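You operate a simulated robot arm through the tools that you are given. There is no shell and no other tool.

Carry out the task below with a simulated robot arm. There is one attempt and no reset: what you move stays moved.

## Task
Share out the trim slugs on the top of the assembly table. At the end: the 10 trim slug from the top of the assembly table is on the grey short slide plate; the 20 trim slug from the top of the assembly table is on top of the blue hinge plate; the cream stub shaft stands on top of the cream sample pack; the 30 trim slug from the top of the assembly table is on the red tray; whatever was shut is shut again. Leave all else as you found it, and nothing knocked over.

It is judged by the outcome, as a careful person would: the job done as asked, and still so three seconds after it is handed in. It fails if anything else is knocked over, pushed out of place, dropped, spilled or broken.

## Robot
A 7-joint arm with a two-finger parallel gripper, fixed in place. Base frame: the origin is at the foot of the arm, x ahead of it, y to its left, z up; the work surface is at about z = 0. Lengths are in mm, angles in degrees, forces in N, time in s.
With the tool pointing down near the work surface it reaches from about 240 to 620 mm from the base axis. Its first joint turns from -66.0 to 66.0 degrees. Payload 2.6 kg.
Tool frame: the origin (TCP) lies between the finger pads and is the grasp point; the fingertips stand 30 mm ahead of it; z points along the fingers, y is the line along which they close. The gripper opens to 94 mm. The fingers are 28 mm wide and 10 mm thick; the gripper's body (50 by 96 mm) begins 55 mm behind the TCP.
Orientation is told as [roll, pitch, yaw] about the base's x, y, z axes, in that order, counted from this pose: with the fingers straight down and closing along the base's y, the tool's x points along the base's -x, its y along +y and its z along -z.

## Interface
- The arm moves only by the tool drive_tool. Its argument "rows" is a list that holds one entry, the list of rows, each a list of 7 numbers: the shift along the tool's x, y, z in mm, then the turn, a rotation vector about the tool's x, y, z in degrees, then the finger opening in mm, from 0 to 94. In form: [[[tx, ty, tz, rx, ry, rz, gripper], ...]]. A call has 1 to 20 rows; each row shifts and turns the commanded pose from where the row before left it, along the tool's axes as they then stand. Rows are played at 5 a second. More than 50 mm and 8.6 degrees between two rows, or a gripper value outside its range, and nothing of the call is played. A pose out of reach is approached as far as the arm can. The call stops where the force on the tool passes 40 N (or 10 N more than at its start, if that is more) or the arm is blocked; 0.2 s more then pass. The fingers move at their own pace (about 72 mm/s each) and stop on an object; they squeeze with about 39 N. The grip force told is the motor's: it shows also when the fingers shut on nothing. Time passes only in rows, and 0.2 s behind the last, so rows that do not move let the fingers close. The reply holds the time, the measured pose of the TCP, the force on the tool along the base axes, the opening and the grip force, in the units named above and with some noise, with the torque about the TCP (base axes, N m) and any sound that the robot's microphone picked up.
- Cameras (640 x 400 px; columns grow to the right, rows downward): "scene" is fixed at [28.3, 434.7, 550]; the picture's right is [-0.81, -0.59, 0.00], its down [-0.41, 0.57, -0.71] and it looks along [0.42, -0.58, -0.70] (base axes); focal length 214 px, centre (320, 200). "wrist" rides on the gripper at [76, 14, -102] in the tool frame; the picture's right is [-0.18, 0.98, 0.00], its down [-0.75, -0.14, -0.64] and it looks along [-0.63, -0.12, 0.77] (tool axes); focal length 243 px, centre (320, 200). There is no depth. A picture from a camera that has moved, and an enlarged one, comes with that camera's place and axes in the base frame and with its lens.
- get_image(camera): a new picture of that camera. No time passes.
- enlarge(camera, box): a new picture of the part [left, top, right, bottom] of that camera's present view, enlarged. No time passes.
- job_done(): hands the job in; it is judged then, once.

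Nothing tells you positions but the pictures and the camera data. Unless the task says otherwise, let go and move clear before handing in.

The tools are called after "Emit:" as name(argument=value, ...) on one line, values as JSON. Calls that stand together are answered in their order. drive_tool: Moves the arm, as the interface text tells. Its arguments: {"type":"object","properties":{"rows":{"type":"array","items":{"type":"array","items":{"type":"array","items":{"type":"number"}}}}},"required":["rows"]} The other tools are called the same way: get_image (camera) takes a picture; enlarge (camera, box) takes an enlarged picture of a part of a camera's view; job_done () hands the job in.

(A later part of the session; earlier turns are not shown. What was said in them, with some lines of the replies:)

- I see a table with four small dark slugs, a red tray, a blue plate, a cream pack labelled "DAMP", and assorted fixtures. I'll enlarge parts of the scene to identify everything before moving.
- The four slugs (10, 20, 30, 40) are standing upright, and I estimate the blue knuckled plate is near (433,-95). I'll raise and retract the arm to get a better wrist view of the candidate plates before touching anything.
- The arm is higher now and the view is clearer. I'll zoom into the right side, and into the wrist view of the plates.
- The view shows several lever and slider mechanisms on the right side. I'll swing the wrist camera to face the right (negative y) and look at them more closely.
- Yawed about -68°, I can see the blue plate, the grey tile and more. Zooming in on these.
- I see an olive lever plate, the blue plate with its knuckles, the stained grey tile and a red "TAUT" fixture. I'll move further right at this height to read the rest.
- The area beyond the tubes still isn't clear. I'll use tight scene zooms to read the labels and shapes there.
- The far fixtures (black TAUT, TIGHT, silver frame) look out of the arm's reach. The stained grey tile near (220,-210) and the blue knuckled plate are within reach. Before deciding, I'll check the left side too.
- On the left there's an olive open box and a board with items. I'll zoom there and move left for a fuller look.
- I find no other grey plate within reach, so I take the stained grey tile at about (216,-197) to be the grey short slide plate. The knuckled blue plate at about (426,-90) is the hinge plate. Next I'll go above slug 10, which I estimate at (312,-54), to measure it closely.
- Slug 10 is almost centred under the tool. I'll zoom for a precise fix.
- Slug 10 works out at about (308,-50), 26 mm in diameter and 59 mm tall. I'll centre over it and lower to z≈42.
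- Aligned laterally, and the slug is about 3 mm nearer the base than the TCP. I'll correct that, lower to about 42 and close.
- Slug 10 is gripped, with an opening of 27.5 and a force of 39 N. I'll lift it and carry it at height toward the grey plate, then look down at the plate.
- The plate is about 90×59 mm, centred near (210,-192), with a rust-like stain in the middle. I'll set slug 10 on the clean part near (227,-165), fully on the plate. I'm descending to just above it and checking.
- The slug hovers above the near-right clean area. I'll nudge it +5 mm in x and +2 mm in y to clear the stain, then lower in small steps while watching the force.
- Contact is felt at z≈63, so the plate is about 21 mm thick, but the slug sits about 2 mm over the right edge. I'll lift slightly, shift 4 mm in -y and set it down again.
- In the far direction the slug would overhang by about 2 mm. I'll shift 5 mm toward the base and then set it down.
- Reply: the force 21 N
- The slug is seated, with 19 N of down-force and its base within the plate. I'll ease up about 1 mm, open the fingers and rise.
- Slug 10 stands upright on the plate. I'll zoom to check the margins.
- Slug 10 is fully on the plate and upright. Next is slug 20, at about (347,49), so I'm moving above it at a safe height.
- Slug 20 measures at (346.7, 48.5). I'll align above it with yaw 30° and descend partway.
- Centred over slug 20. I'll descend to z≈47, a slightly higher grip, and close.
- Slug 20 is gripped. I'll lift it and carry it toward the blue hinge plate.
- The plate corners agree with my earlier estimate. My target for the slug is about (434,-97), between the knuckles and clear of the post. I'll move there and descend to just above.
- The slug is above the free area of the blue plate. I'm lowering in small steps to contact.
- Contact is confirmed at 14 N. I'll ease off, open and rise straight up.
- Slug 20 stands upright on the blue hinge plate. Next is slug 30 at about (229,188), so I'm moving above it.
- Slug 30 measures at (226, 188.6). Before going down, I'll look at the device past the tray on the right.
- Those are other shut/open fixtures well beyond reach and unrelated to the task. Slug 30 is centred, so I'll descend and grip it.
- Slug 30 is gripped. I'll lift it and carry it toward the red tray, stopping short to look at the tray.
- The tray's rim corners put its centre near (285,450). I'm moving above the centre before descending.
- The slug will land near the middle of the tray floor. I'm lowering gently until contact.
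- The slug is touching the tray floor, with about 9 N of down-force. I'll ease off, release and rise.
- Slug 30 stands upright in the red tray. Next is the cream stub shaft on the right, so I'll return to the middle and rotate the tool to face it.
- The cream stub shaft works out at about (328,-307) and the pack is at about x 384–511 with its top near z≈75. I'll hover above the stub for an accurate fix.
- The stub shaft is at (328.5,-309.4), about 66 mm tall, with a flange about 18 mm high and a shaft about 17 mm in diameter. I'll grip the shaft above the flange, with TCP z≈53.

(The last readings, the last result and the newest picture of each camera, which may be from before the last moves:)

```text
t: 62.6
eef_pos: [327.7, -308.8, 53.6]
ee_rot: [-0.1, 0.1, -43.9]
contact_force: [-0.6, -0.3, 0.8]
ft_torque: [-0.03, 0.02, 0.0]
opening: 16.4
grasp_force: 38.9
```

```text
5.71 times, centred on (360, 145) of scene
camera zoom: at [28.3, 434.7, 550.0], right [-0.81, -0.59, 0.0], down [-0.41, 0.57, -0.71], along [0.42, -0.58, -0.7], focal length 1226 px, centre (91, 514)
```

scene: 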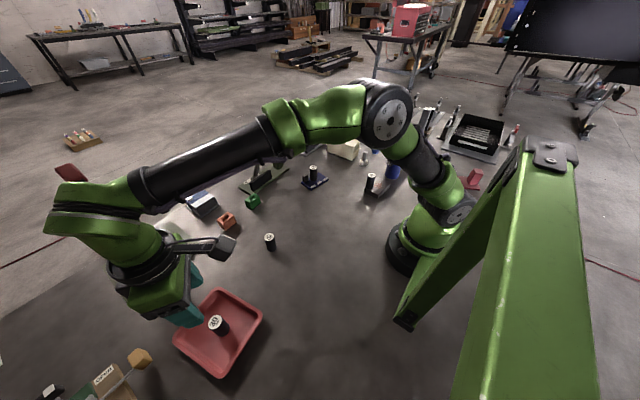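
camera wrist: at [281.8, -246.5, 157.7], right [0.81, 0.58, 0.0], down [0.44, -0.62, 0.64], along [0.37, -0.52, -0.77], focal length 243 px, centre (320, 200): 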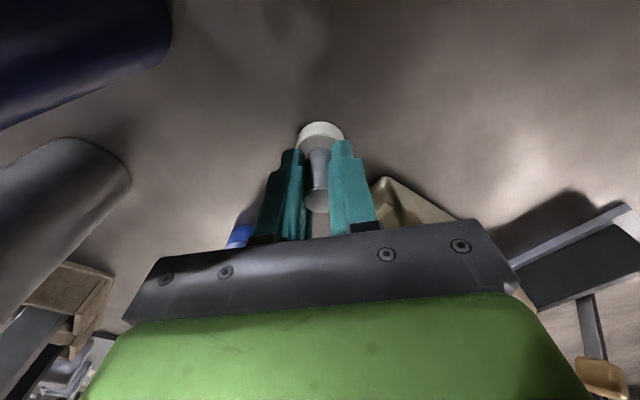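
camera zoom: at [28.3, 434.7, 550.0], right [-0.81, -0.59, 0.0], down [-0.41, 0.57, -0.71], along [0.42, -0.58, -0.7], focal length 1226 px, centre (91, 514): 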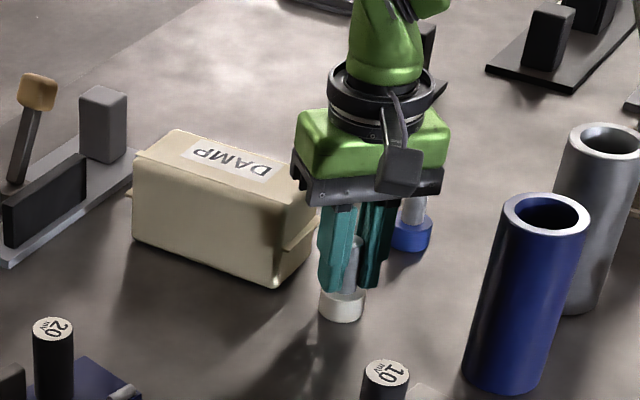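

The shaft is gripped with an opening of 16.4. I'll lift straight up and move over the pack to measure its top.

Emit:
drive_tool(rows=[[[0, 0, -15, 0, 0, 0, 8], [0, 0, -40, 0, 0, 0, 8], [0, 0, -40, 0, 0, 0, 8], [0, 0, -40, 0, 0, 0, 8], [0, 0, -15, 0, 0, 0, 8], [-35, 21, 0, 0, 0, 0, 8], [-35, 21, 0, 0, 0, 0, 8], [-35, 20.5, 0, 0, 0, 0, 8], [0, 0, 0, 0, 0, 0, 8]]])

Emit:
get_image(camera="wrist")

Emit:
enlarge(camera="wrist", box=[230, 40, 430, 240])

Emit:
enlarge(camera="scene", box=[300, 100, 410, 180])

```text
t: 64.6
eef_pos: [445.8, -336.7, 204.0]
ee_rot: [0.0, 0.0, -44.0]
contact_force: [0.4, 0.1, -0.2]
ft_torque: [0.0, 0.0, -0.03]
opening: 16.7
grasp_force: 38.9
```

```text
taken
camera wrist: at [399.2, -274.4, 308.0], right [0.81, 0.58, 0.0], down [0.44, -0.63, 0.64], along [0.37, -0.52, -0.77], focal length 243 px, centre (320, 200)
```

wrist: 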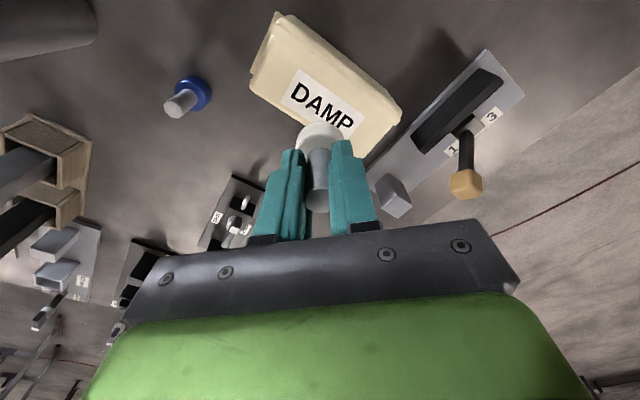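

```text
2.00 times, centred on (330, 140) of wrist
camera zoom: at [399.2, -274.4, 308.0], right [0.81, 0.58, 0.0], down [0.44, -0.63, 0.64], along [0.37, -0.52, -0.77], focal length 485 px, centre (300, 320)
```

zoom: 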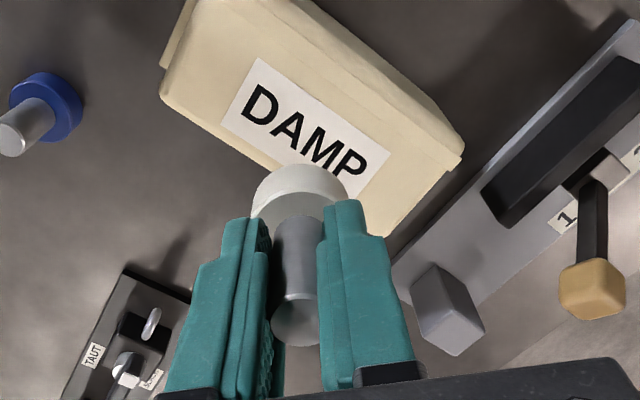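

```text
5.00 times, centred on (355, 140) of scene
camera zoom: at [28.3, 434.7, 550.0], right [-0.81, -0.59, 0.0], down [-0.41, 0.57, -0.71], along [0.42, -0.58, -0.7], focal length 1072 px, centre (145, 500)
```

zoom: 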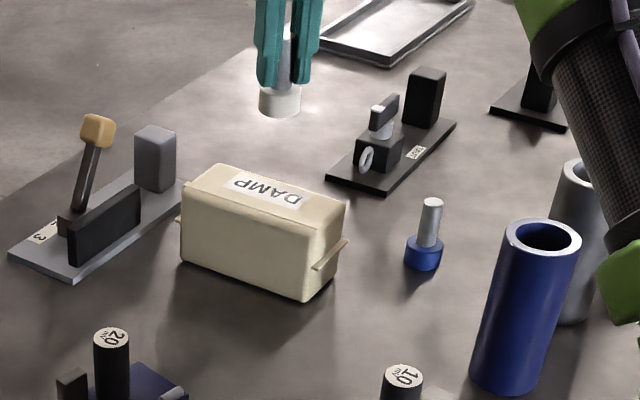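

Emit:
enlarge(camera="wrist", box=[240, 0, 420, 170])

```text
2.35 times, centred on (330, 85) of wrist
camera zoom: at [399.2, -274.4, 308.0], right [0.81, 0.58, 0.0], down [0.44, -0.63, 0.64], along [0.37, -0.52, -0.77], focal length 571 px, centre (296, 471)
```

zoom: 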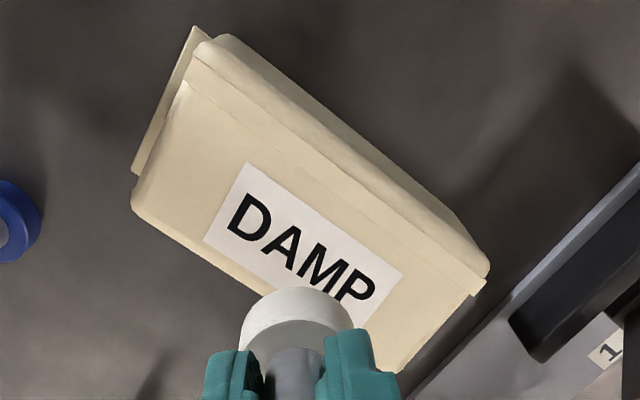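

The pack's top is about 135×47 mm, centred near (450,-334) at z≈74. I'll align the stub over the centre and descend to just above it.

Emit:
drive_tool(rows=[[[-2.9, 5.6, 0, 0, 0, 0, 8], [0, 0, 30, 0, 0, 0, 8], [0, 0, 25, 0, 0, 0, 8], [0, 0, 8, 0, 0, 0, 8], [0, 0, 0, 0, 0, 0, 8]]])

Emit:
get_image(camera="wrist")

Emit:
enlarge(camera="wrist", box=[220, 0, 440, 220])

Emit:
enlarge(camera="scene", box=[310, 100, 390, 170])

```text
t: 65.8
eef_pos: [451.0, -334.2, 140.9]
ee_rot: [0.0, -0.1, -43.9]
contact_force: [-0.8, 0.1, -1.0]
ft_torque: [0.02, 0.03, -0.04]
opening: 16.6
grasp_force: 39.3
```

```text
taken
camera wrist: at [405.9, -272.1, 244.7], right [0.81, 0.58, 0.0], down [0.45, -0.62, 0.64], along [0.37, -0.52, -0.77], focal length 243 px, centre (320, 200)
```

wrist: 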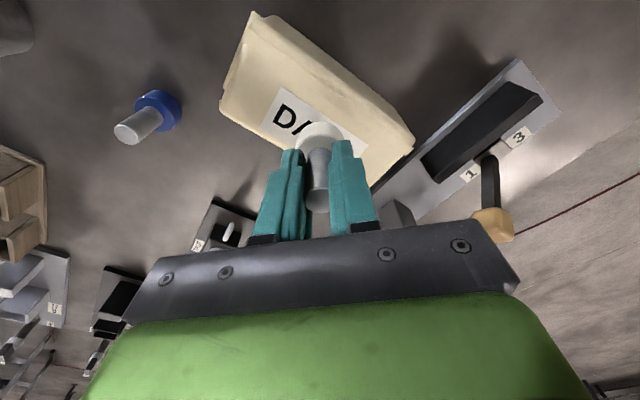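

```text
1.82 times, centred on (330, 110) of wrist
camera zoom: at [405.9, -272.1, 244.7], right [0.81, 0.58, 0.0], down [0.45, -0.62, 0.64], along [0.37, -0.52, -0.77], focal length 441 px, centre (302, 364)
```

zoom: 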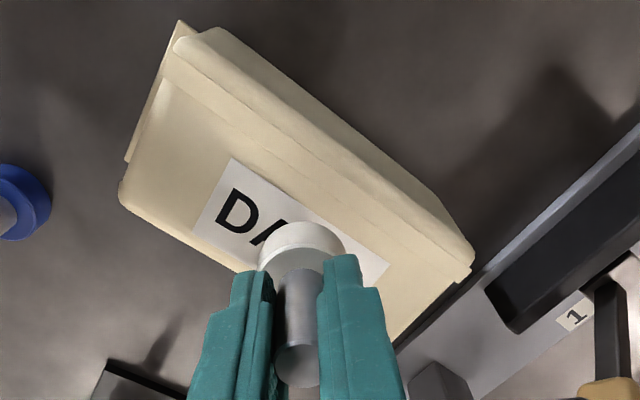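

```text
5.71 times, centred on (350, 135) of scene
camera zoom: at [28.3, 434.7, 550.0], right [-0.81, -0.59, 0.0], down [-0.41, 0.57, -0.71], along [0.42, -0.58, -0.7], focal length 1226 px, centre (149, 571)
```

zoom: 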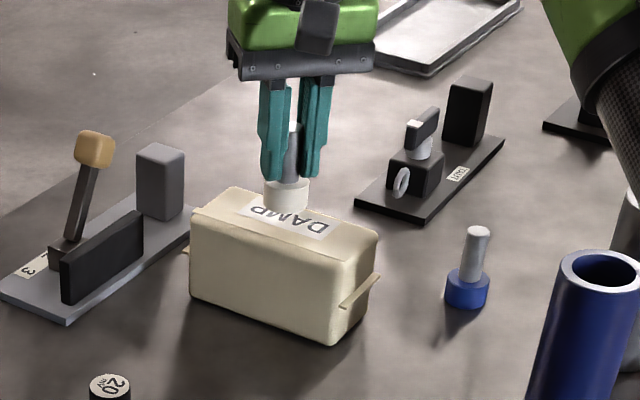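

The stub is over the label's centre. I'm lowering slowly to contact.

Emit:
drive_tool(rows=[[[0, 0, 5, 0, 0, 0, 8], [0, 0, 4, 0, 0, 0, 8], [0, 0, 2, 0, 0, 0, 8], [0, 0, 0, 0, 0, 0, 8]]])

```text
t: 66.8
eef_pos: [452.3, -333.6, 130.8]
ee_rot: [0.0, 0.0, -44.0]
contact_force: [0.0, 0.8, -0.5]
ft_torque: [-0.01, 0.0, -0.01]
opening: 16.7
grasp_force: 38.8
```

Emit:
drive_tool(rows=[[[0, 0, 1, 0, 0, 0, 8], [0, 0, 1, 0, 0, 0, 8], [0, 0, 0, 0, 0, 0, 8]]])

Emit:
enlarge(camera="scene", box=[330, 110, 380, 160])

```text
t: 67.6
eef_pos: [452.2, -334.0, 128.2]
ee_rot: [0.1, -0.1, -43.8]
contact_force: [0.4, 1.6, 8.8]
ft_torque: [0.18, 0.05, -0.04]
opening: 16.9
grasp_force: 39.0
```

```text
8.00 times, centred on (355, 135) of scene
camera zoom: at [28.2, 434.7, 550.0], right [-0.81, -0.59, 0.0], down [-0.41, 0.57, -0.71], along [0.42, -0.58, -0.7], focal length 1716 px, centre (40, 720)
```

zoom: 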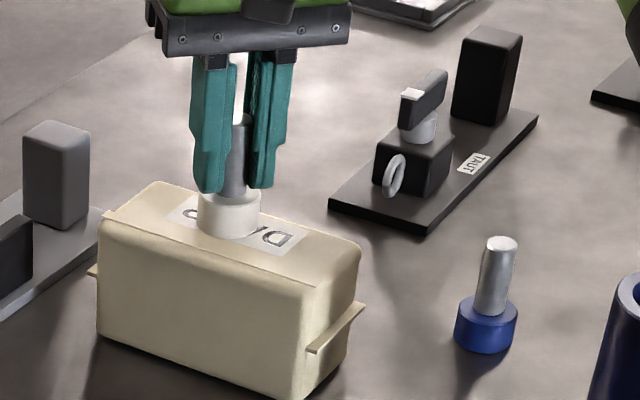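

Emit:
enlarge(camera="wrist", box=[200, 0, 440, 220])

```text
1.82 times, centred on (320, 110) of wrist
camera zoom: at [406.8, -271.9, 232.6], right [0.81, 0.58, 0.0], down [0.44, -0.62, 0.64], along [0.37, -0.52, -0.77], focal length 441 px, centre (320, 364)
```

zoom: 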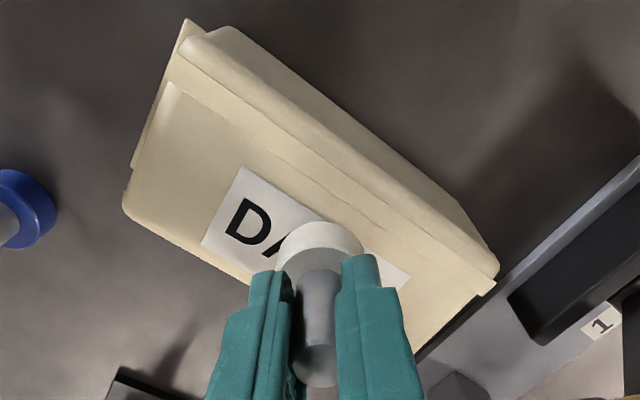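

The stub is touching down, but its flange is about 4 mm toward the far long edge relative to the pack's mid-line. I'll lift slightly, recentre by +4 mm in y and set it down again.

Emit:
drive_tool(rows=[[[0, 0, -4, 0, 0, 0, 8], [2.8, 2.9, 0, 0, 0, 0, 8], [0, 0, 0, 0, 0, 0, 8], [0, 0, 2, 0, 0, 0, 8], [0, 0, 1.2, 0, 0, 0, 8], [0, 0, 0, 0, 0, 0, 8]]])

Emit:
enlarge(camera="wrist", box=[200, 0, 440, 220])

Emit:
enlarge(camera="scene", box=[330, 110, 380, 160])

```text
t: 69.0
eef_pos: [452.9, -330.6, 128.5]
ee_rot: [0.1, -0.2, -43.9]
contact_force: [-1.4, 0.6, 3.9]
ft_torque: [0.05, 0.09, 0.01]
opening: 16.5
grasp_force: 38.9
```

```text
1.82 times, centred on (320, 110) of wrist
camera zoom: at [407.7, -268.0, 232.7], right [0.81, 0.58, 0.0], down [0.44, -0.62, 0.64], along [0.37, -0.52, -0.77], focal length 441 px, centre (320, 364)
```

zoom: 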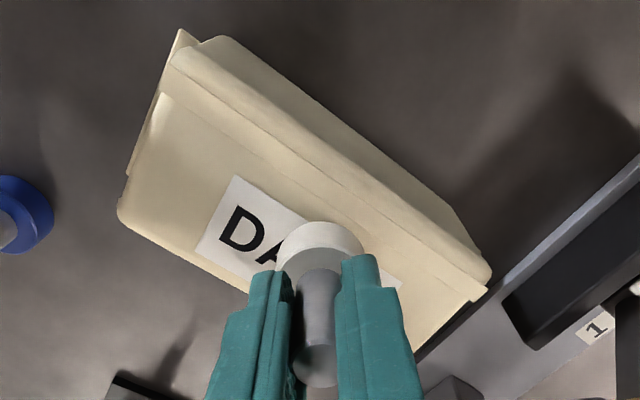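

```text
8.00 times, centred on (355, 135) of scene
camera zoom: at [28.2, 434.7, 550.0], right [-0.81, -0.59, 0.0], down [-0.41, 0.57, -0.71], along [0.42, -0.58, -0.7], focal length 1716 px, centre (40, 720)
```

zoom: 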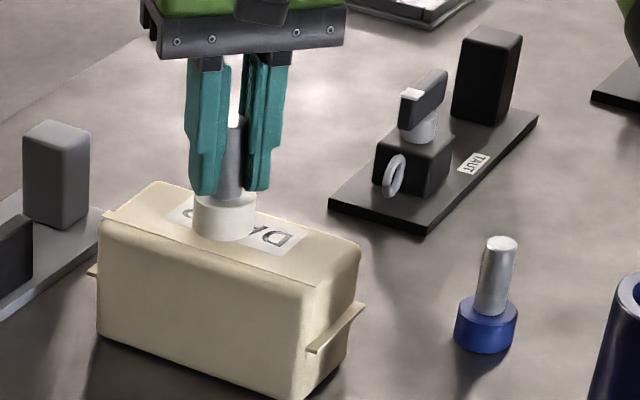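

The pack hasn't moved and the stub is centred in contact at about 4 N. I'll press a touch more, then release and rise.

Emit:
drive_tool(rows=[[[0, 0, 0.5, 0, 0, 0, 8], [0, 0, 0, 0, 0, 0, 8]]])

```text
t: 69.6
eef_pos: [452.7, -330.2, 129.5]
ee_rot: [0.1, 0.0, -43.9]
contact_force: [1.8, 0.2, 7.0]
ft_torque: [0.04, -0.04, -0.02]
opening: 16.3
grasp_force: 38.8
```

Emit:
drive_tool(rows=[[[0, 0, -0.3, 0, 0, 0, 8], [0, 0, 0, 0, 0, 0, 20], [0, 0, 0, 0, 0, 0, 30], [0, 0, 0, 0, 0, 0, 45], [0, 0, 0, 0, 0, 0, 50], [0, 0, 0, 0, 0, 0, 50], [0, 0, -15, 0, 0, 0, 50], [0, 0, -30, 0, 0, 0, 50], [0, 0, -40, 0, 0, 0, 50], [0, 0, -30, 0, 0, 0, 50]]])

Emit:
get_image(camera="wrist")

Emit:
enlarge(camera="scene", box=[320, 105, 390, 165])

```text
t: 71.8
eef_pos: [452.3, -331.2, 244.2]
ee_rot: [-0.1, 0.1, -43.9]
contact_force: [-0.6, -0.3, 1.0]
ft_torque: [0.0, -0.03, 0.01]
opening: 49.9
grasp_force: 0.1
```

```text
taken
camera wrist: at [407.0, -268.9, 348.7], right [0.81, 0.58, 0.0], down [0.45, -0.62, 0.64], along [0.37, -0.52, -0.77], focal length 243 px, centre (320, 200)
```

wrist: 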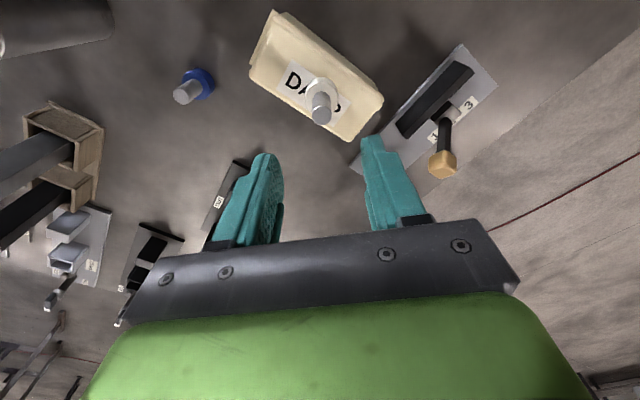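

```text
6.67 times, centred on (355, 135) of scene
camera zoom: at [28.3, 434.7, 550.0], right [-0.81, -0.59, 0.0], down [-0.41, 0.57, -0.71], along [0.42, -0.58, -0.7], focal length 1430 px, centre (87, 633)
```

zoom: 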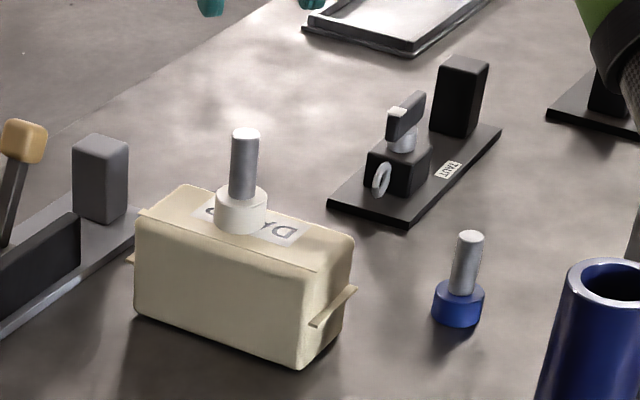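

The cream stub shaft stands on the pack. I'll take a closer look at the grey lever device to be sure about what counts as the "grey short slide plate".

Emit:
enlarge(camera="wrist", box=[350, 30, 510, 190])

Emit:
enlarge(camera="wrist", box=[0, 90, 220, 330])

Emit:
enlarge(camera="scene", box=[430, 90, 540, 200])

Emit:
enlarge(camera="scene", box=[340, 85, 440, 160])

```text
2.50 times, centred on (430, 110) of wrist
camera zoom: at [407.0, -268.9, 348.7], right [0.81, 0.58, 0.0], down [0.45, -0.62, 0.64], along [0.37, -0.52, -0.77], focal length 606 px, centre (45, 425)
```

zoom: 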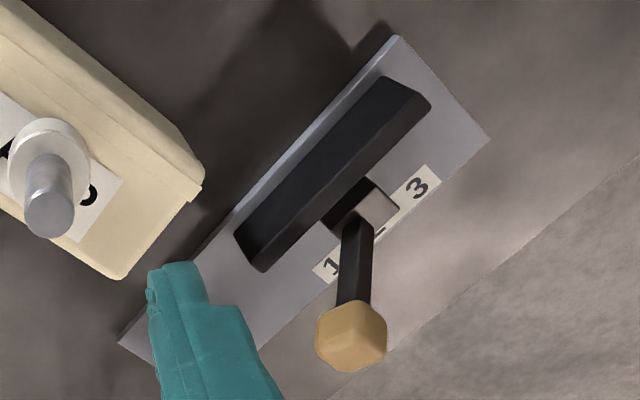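

```text
1.67 times, centred on (110, 210) of wrist
camera zoom: at [407.0, -268.9, 348.7], right [0.81, 0.58, 0.0], down [0.45, -0.62, 0.64], along [0.37, -0.52, -0.77], focal length 404 px, centre (670, 183)
```

zoom: 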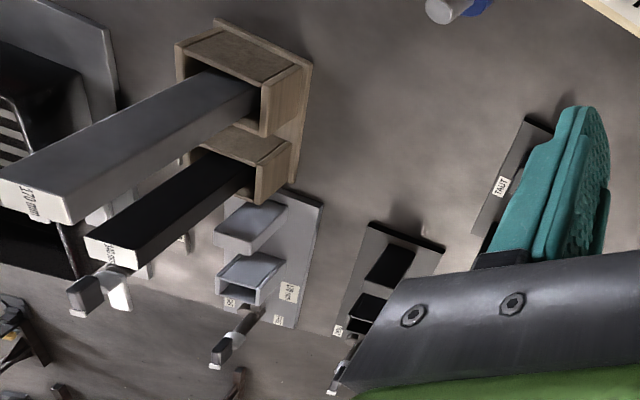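

```text
3.64 times, centred on (485, 145) of scene
camera zoom: at [28.3, 434.7, 550.0], right [-0.81, -0.59, 0.0], down [-0.41, 0.57, -0.71], along [0.42, -0.58, -0.7], focal length 780 px, centre (-280, 400)
```

zoom: 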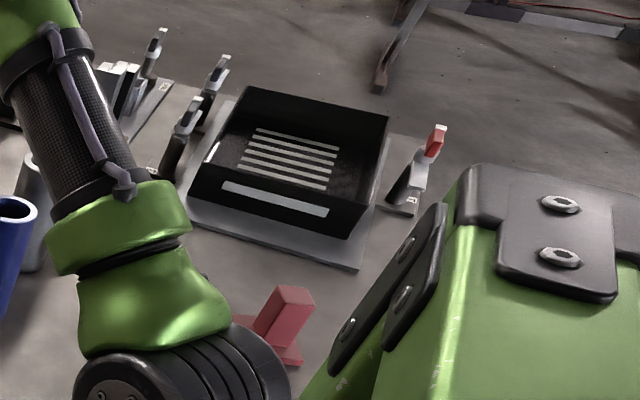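

```text
5.33 times, centred on (390, 122) of scene
camera zoom: at [28.3, 434.7, 550.0], right [-0.81, -0.59, 0.0], down [-0.41, 0.57, -0.71], along [0.42, -0.58, -0.7], focal length 1144 px, centre (-53, 613)
```

zoom: 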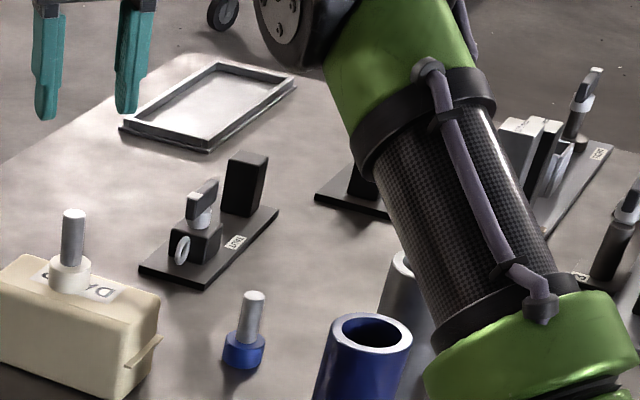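

The grey lever device is a fixture at the edge of reach and the same length as its olive twin. The flat grey 90×59 mm plate matches the blue hinge plate's footprint, so I'm satisfied it is the right plate. I'll retreat to a neutral pose and do a final check.

Emit:
drive_tool(rows=[[[30, 26, -2, 0, 0, 0, 50], [30, 26, -2, 0, 0, 0, 50], [30, 26, -2, 0, 0, 0, 50], [30, 26, -2, 0, 0, 0, 50], [30, 26, -2, 0, 0, 0, 50], [30, 26, -2, 0, 0, 0, 50], [30, 26, -2, 0, 0, 0, 50], [30, 26, -2, 0, 0, 0, 50], [0, 0, 0, 0, 0, 0, 50]]])

Emit:
get_image(camera="scene")

Emit:
get_image(camera="wrist")

Emit:
enlarge(camera="scene", box=[290, 120, 430, 225])

Emit:
enlarge(camera="scene", box=[160, 220, 300, 390])

```text
t: 73.8
eef_pos: [423.2, -13.6, 256.5]
ee_rot: [0.0, 0.0, -44.1]
contact_force: [-0.2, 0.6, -0.3]
ft_torque: [0.01, 0.01, -0.02]
opening: 50.0
grasp_force: 0.1
```

```text
taken
```

scene: 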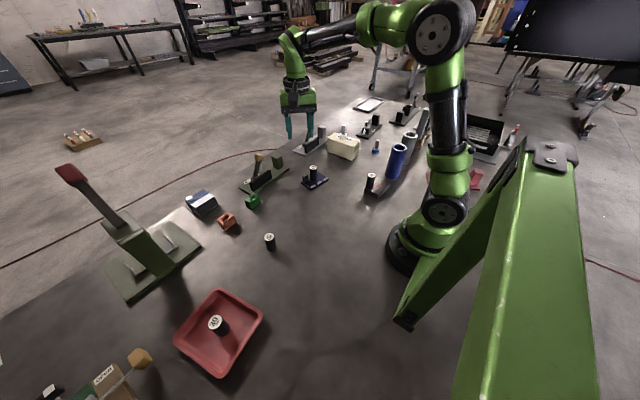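

```text
taken
camera wrist: at [378.2, 48.5, 360.8], right [0.81, 0.58, 0.0], down [0.44, -0.62, 0.64], along [0.37, -0.52, -0.77], focal length 243 px, centre (320, 200)
```

wrist: 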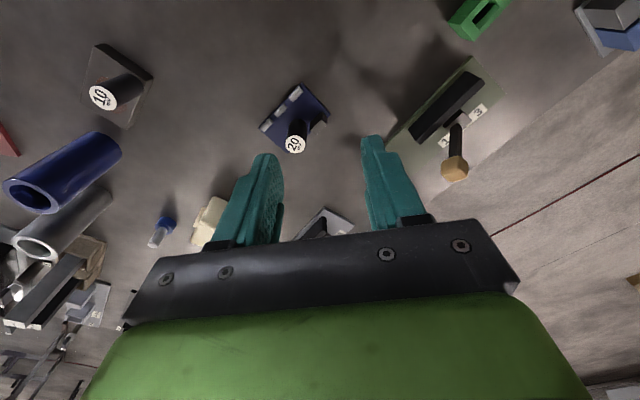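

```text
3.81 times, centred on (360, 172) of scene
camera zoom: at [28.2, 434.7, 550.0], right [-0.81, -0.59, 0.0], down [-0.41, 0.57, -0.71], along [0.42, -0.58, -0.7], focal length 817 px, centre (168, 305)
```

zoom: 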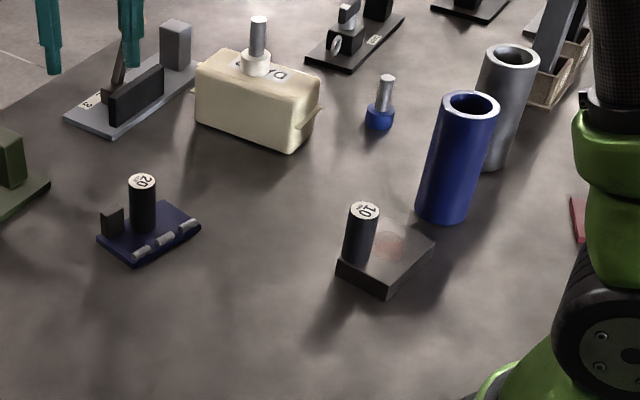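

```text
2.35 times, centred on (230, 305) of scene
camera zoom: at [28.2, 434.7, 550.0], right [-0.81, -0.59, 0.0], down [-0.41, 0.57, -0.71], along [0.42, -0.58, -0.7], focal length 505 px, centre (532, -47)
```

zoom: 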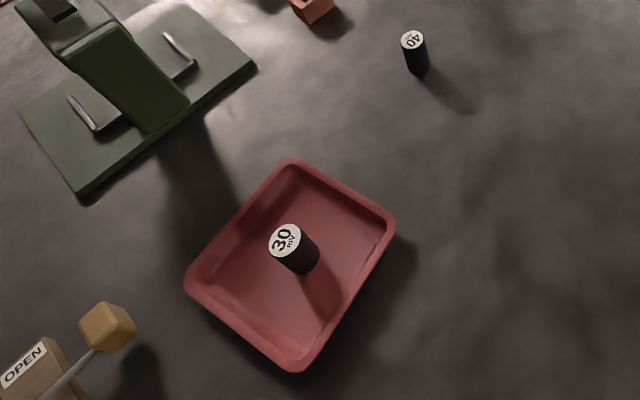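

Emit:
enlarge(camera="wrist", box=[70, 30, 170, 140])

Emit:
enlarge(camera="wrist", box=[250, 70, 350, 170])

```text
3.64 times, centred on (120, 85) of wrist
camera zoom: at [378.2, 48.5, 360.8], right [0.81, 0.58, 0.0], down [0.44, -0.62, 0.64], along [0.37, -0.52, -0.77], focal length 882 px, centre (1047, 618)
```

zoom: 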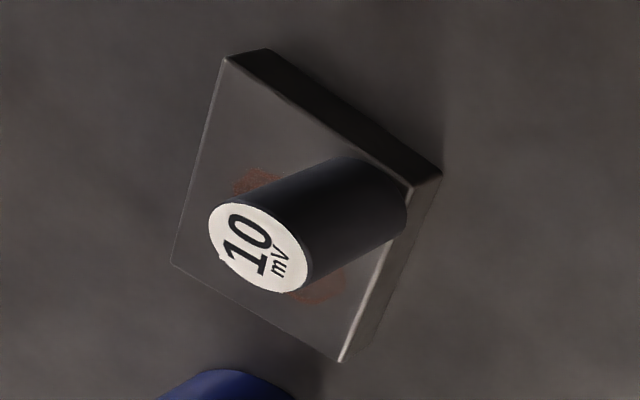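

```text
4.00 times, centred on (300, 120) of wrist
camera zoom: at [378.2, 48.5, 360.8], right [0.81, 0.58, 0.0], down [0.44, -0.62, 0.64], along [0.37, -0.52, -0.77], focal length 970 px, centre (400, 520)
```

zoom: 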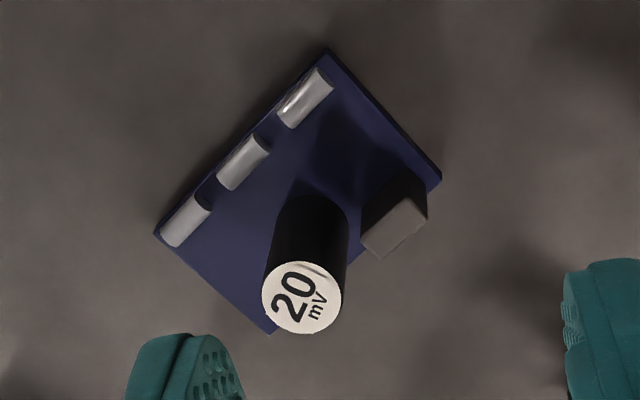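

Everything stands as intended. Slug 10's base looks about 1 mm over the far edge of the grey plate, so I'll go back and nudge it 4 mm inward to leave it fully supported.

Emit:
drive_tool(rows=[[[0, 0, 0, 0, 0, -8.5, 94], [0, 0, 0, 0, 0, -8.5, 94], [0, 0, 0, 0, 0, -8.5, 94], [0, 0, 0, 0, 0, -8.5, 94], [0, 0, 0, 0, 0, -8.5, 94], [0, 0, 0, 0, 0, -1.6, 94], [32, -25, 9, 0, 0, 0, 94], [32, -25, 9, 0, 0, 0, 94], [32, -25, 9, 0, 0, 0, 94], [32, -25, 9, 0, 0, 0, 94], [32, -25, 9, 0, 0, 0, 94], [32, -25, 9, 0, 0, 0, 94], [0, 0, 0, 0, 0, 0, 94]]])

Emit:
get_image(camera="wrist")

Emit:
enlarge(camera="wrist", box=[230, 30, 370, 150])

```text
t: 76.6
eef_pos: [229.8, -165.7, 205.1]
ee_rot: [0.1, 0.0, 0.2]
contact_force: [0.7, -0.3, 0.3]
ft_torque: [-0.01, -0.01, -0.04]
opening: 93.7
grasp_force: 0.0
```

```text
taken
camera wrist: at [153.2, -151.9, 309.0], right [0.18, 0.98, 0.0], down [0.75, -0.14, 0.64], along [0.63, -0.12, -0.77], focal length 243 px, centre (320, 200)
```

wrist: 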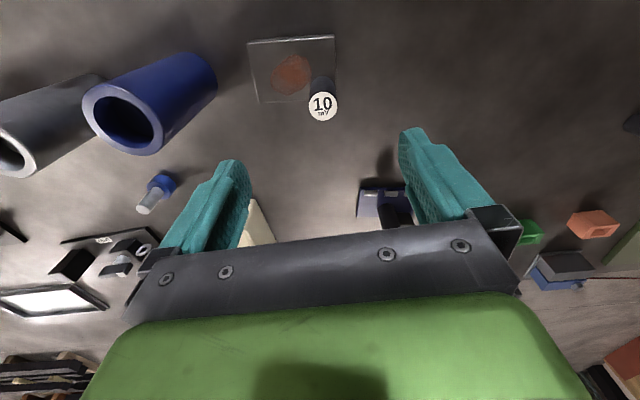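

```text
3.33 times, centred on (300, 90) of wrist
camera zoom: at [153.2, -151.9, 309.0], right [0.18, 0.98, 0.0], down [0.75, -0.14, 0.64], along [0.63, -0.12, -0.77], focal length 809 px, centre (387, 567)
```

zoom: 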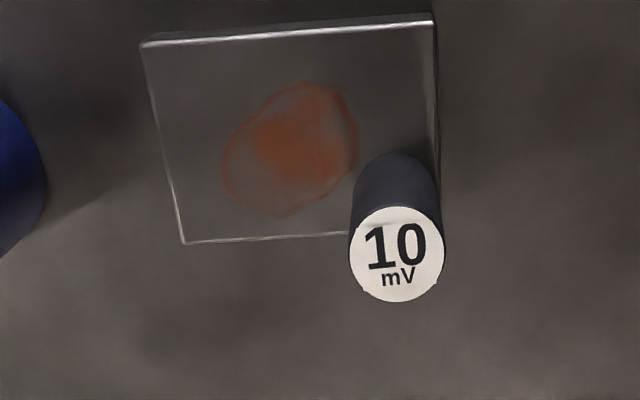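

Emit:
drive_tool(rows=[[[0, 2.4, 25, 0, 0, 0, 94], [0, 0, 40, 0, 0, 0, 94], [0, 0, 35, 0, 0, 0, 94], [0, 0, 20, 0, 0, 0, 94], [0, 0, 0, 0, 0, 0, 94]]])

Emit:
get_image(camera="wrist")

```text
t: 77.8
eef_pos: [234.4, -162.9, 86.2]
ee_rot: [0.1, 0.1, 0.1]
contact_force: [-0.8, -0.4, -0.4]
ft_torque: [0.01, -0.05, 0.01]
opening: 93.8
grasp_force: 0.0
```

```text
taken
camera wrist: at [157.5, -149.8, 188.7], right [0.18, 0.98, 0.0], down [0.75, -0.14, 0.64], along [0.63, -0.12, -0.77], focal length 243 px, centre (320, 200)
```

wrist: 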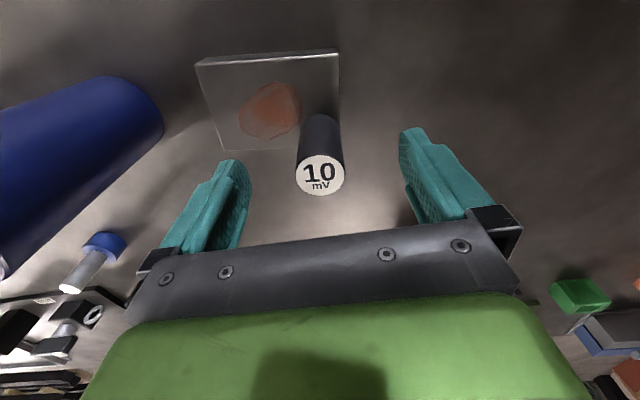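

Emit:
drive_tool(rows=[[[4, 0, 10, 0, 0, 0, 94], [0, 0, 10, 0, 0, 0, 94], [0, 0, 5, 0, 0, 0, 94], [0, 0, 0, 0, 0, 0, 94]]])

Emit:
get_image(camera="wrist")

```text
t: 78.8
eef_pos: [229.0, -162.5, 60.6]
ee_rot: [0.0, 0.1, 0.3]
contact_force: [-0.5, 0.0, -0.6]
ft_torque: [-0.01, 0.03, -0.02]
opening: 93.8
grasp_force: 0.1
```

```text
taken
camera wrist: at [152.7, -148.6, 164.1], right [0.18, 0.98, 0.0], down [0.75, -0.14, 0.64], along [0.63, -0.12, -0.77], focal length 243 px, centre (320, 200)
```

wrist: 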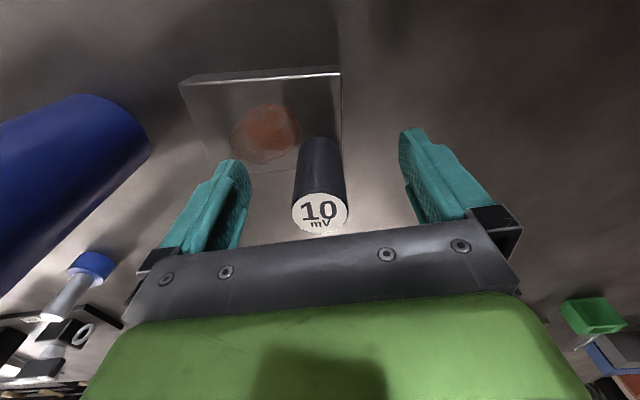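

Aligned at z≈60. I'll close gently, lift 2 mm, shift 4.5 mm toward the base and lower again.

Emit:
drive_tool(rows=[[[0, 0, 0, 0, 0, 0, 60], [0, 0, 0, 0, 0, 0, 40], [0, 0, 0, 0, 0, 0, 31], [0, 0, 0, 0, 0, 0, 28], [0, 0, 0, 0, 0, 0, 20], [0, 0, 0, 0, 0, 0, 15], [0, 0, 0, 0, 0, 0, 15]]])

Emit:
get_image(camera="wrist")

```text
t: 80.4
eef_pos: [229.6, -163.1, 60.2]
ee_rot: [0.0, 0.1, 0.1]
contact_force: [-0.1, 0.1, 0.2]
ft_torque: [-0.03, 0.01, -0.04]
opening: 26.8
grasp_force: 39.4
```

```text
taken
camera wrist: at [152.8, -148.7, 164.2], right [0.18, 0.98, 0.0], down [0.75, -0.14, 0.64], along [0.63, -0.12, -0.77], focal length 243 px, centre (320, 200)
```

wrist: 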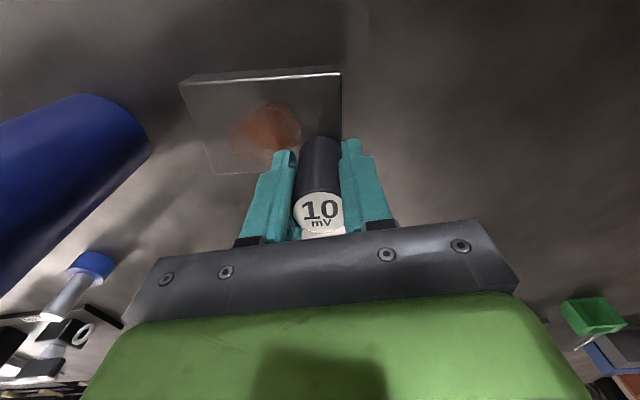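

Emit:
drive_tool(rows=[[[0, 0, -3, 0, 0, 0, 15], [0, 0, 0, 0, 0, 0, 15], [5, -0.5, 0, 0, 0, 0, 15], [0, 0, 0, 0, 0, 0, 15], [0, 0, 0, 0, 0, 0, 15]]])

Emit:
enlarge(camera="wrist", box=[180, 50, 400, 240])

```text
t: 81.6
eef_pos: [223.5, -161.8, 65.8]
ee_rot: [0.0, 0.0, 0.2]
contact_force: [-0.2, 0.4, -1.1]
ft_torque: [-0.03, 0.02, 0.0]
opening: 26.8
grasp_force: 38.9
```

```text
2.11 times, centred on (290, 145) of wrist
camera zoom: at [147.0, -148.5, 168.6], right [0.18, 0.98, 0.0], down [0.75, -0.14, 0.64], along [0.63, -0.12, -0.77], focal length 511 px, centre (383, 316)
```

zoom: 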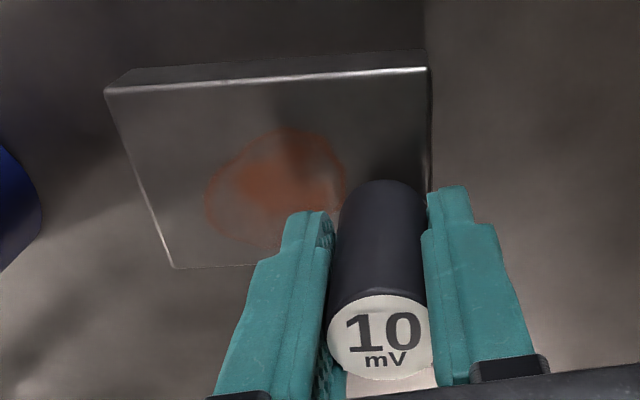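

Emit:
drive_tool(rows=[[[0, -1.5, 0, 0, 0, 0, 15], [0, 0, 2, 0, 0, 0, 15], [0, 0, 1.5, 0, 0, 0, 15], [0, 0, 0, 0, 0, 0, 15]]])

```text
t: 82.6
eef_pos: [223.7, -163.7, 61.0]
ee_rot: [0.0, -0.1, 0.2]
contact_force: [-0.7, 3.7, 14.9]
ft_torque: [0.02, 0.03, 0.06]
opening: 26.5
grasp_force: 39.0
```

The slug is seated with 15 N of down-force. I'll ease up, release and rise.

Emit:
drive_tool(rows=[[[0, 0, -0.8, 0, 0, 0, 15], [0, 0, 0, 0, 0, 0, 15], [0, 0, 0, 0, 0, 0, 32], [0, 0, 0, 0, 0, 0, 45], [0, 0, 0, 0, 0, 0, 70], [0, 0, 0, 0, 0, 0, 94], [0, 0, 0, 0, 0, 0, 94], [0, 0, -15, 0, 0, 0, 94], [0, 0, -40, 0, 0, 0, 94], [0, 0, -40, 0, 0, 0, 94], [0, 0, -45, 0, 0, 0, 94], [0, 0, 0, 0, 0, 0, 94]]])

Emit:
enlarge(camera="wrist", box=[230, 30, 370, 150])

Emit:
enlarge(camera="scene", box=[355, 155, 415, 205])

```text
t: 85.2
eef_pos: [224.1, -163.1, 202.6]
ee_rot: [-0.1, 0.0, 0.1]
contact_force: [-0.3, -0.5, 0.4]
ft_torque: [-0.04, 0.03, -0.02]
opening: 94.0
grasp_force: 0.0
```

```text
3.33 times, centred on (300, 90) of wrist
camera zoom: at [146.8, -149.7, 306.9], right [0.18, 0.98, 0.0], down [0.75, -0.14, 0.64], along [0.63, -0.12, -0.77], focal length 809 px, centre (387, 567)
```

zoom: 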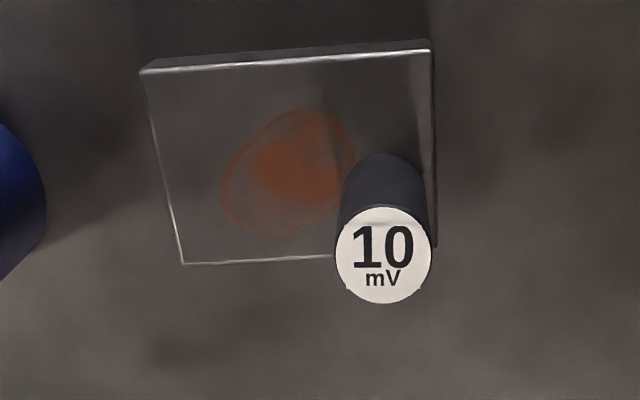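

```text
8.00 times, centred on (385, 180) of scene
camera zoom: at [28.3, 434.7, 550.0], right [-0.81, -0.59, 0.0], down [-0.41, 0.57, -0.71], along [0.42, -0.58, -0.7], focal length 1716 px, centre (-200, 360)
```

zoom: 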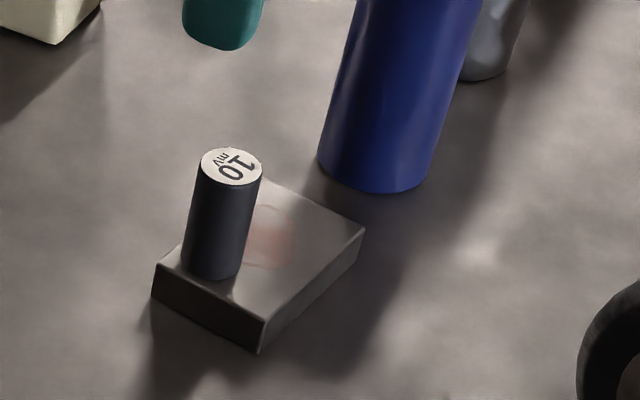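

Slug 10 is now fully supported on the grey plate, off all edges, and the plate hasn't moved. I'll retract to a clear pose for a last overall look.

Emit:
drive_tool(rows=[[[-33, 26, -9, 0, 0, 0, 94], [-33, 26, -9, 0, 0, 0, 94], [-33, 26, -9, 0, 0, 0, 94], [-33, 26, -9, 0, 0, 0, 94], [-33, 26, -9, 0, 0, 0, 94], [-33, 26, -9, 0, 0, 0, 94], [0, 0, 0, 0, 0, 0, 94]]])

Emit:
get_image(camera="scene")

Emit:
enlarge(camera="scene", box=[170, 110, 430, 280])

```text
t: 86.8
eef_pos: [419.9, -7.6, 251.7]
ee_rot: [0.0, 0.0, 0.2]
contact_force: [-0.3, -0.3, -0.7]
ft_torque: [0.01, 0.01, 0.03]
opening: 94.1
grasp_force: 0.1
```

```text
taken
```

scene: 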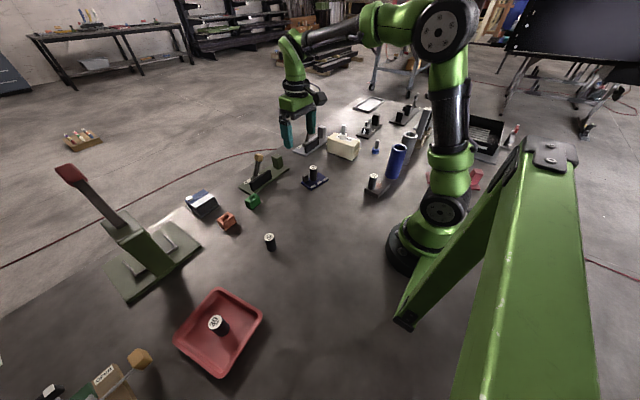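

```text
2.35 times, centred on (300, 195) of scene
camera zoom: at [28.3, 434.7, 550.0], right [-0.81, -0.59, 0.0], down [-0.41, 0.57, -0.71], along [0.42, -0.58, -0.7], focal length 505 px, centre (367, 212)
```

zoom: 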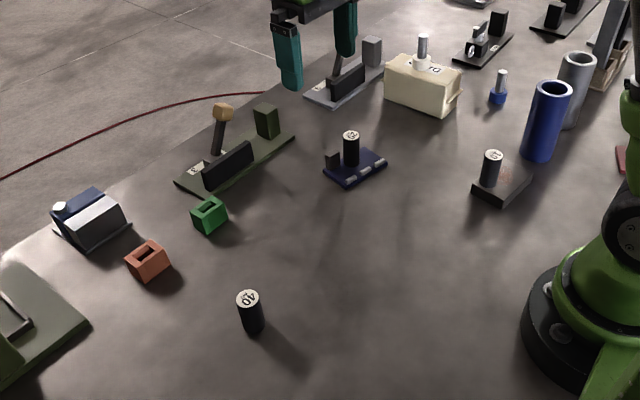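

Slug 10 is on the grey plate, slug 20 on the blue hinge plate and slug 30 in the red tray. The cream stub shaft stands on the cream pack. Slug 40 and everything else look untouched, nothing was opened, and the arm is clear, so I'm handing in.

Emit:
job_done()

```text
The job is handed in.
```

I've handed in the job with all four items placed and the arm moved clear. In the last pictures they were all upright, and nothing else looked moved.

- **10 trim slug:** it stands on the flat grey plate with the rust-coloured stain, near one corner. My first placement overhung the edge by about 1.5 mm, so I picked it up again and moved it fully onto the plate.
- **20 trim slug:** it stands on the blue plate with the three silver knuckles, between the knuckles and the post.
- **30 trim slug:** it stands near the middle of the red tray.
- **Cream stub shaft:** it stands on top of the cream "DAMP" pack, on the label at its centre.

**Plate names:** no object carried the plate names, so I chose by appearance. The stained grey plate was the only plain grey plate the arm could reach. The grey lever fixture near the pack was the only other candidate, and it is mostly out of reach.

I left the 40 slug where it was. I opened nothing, so there was nothing to shut.
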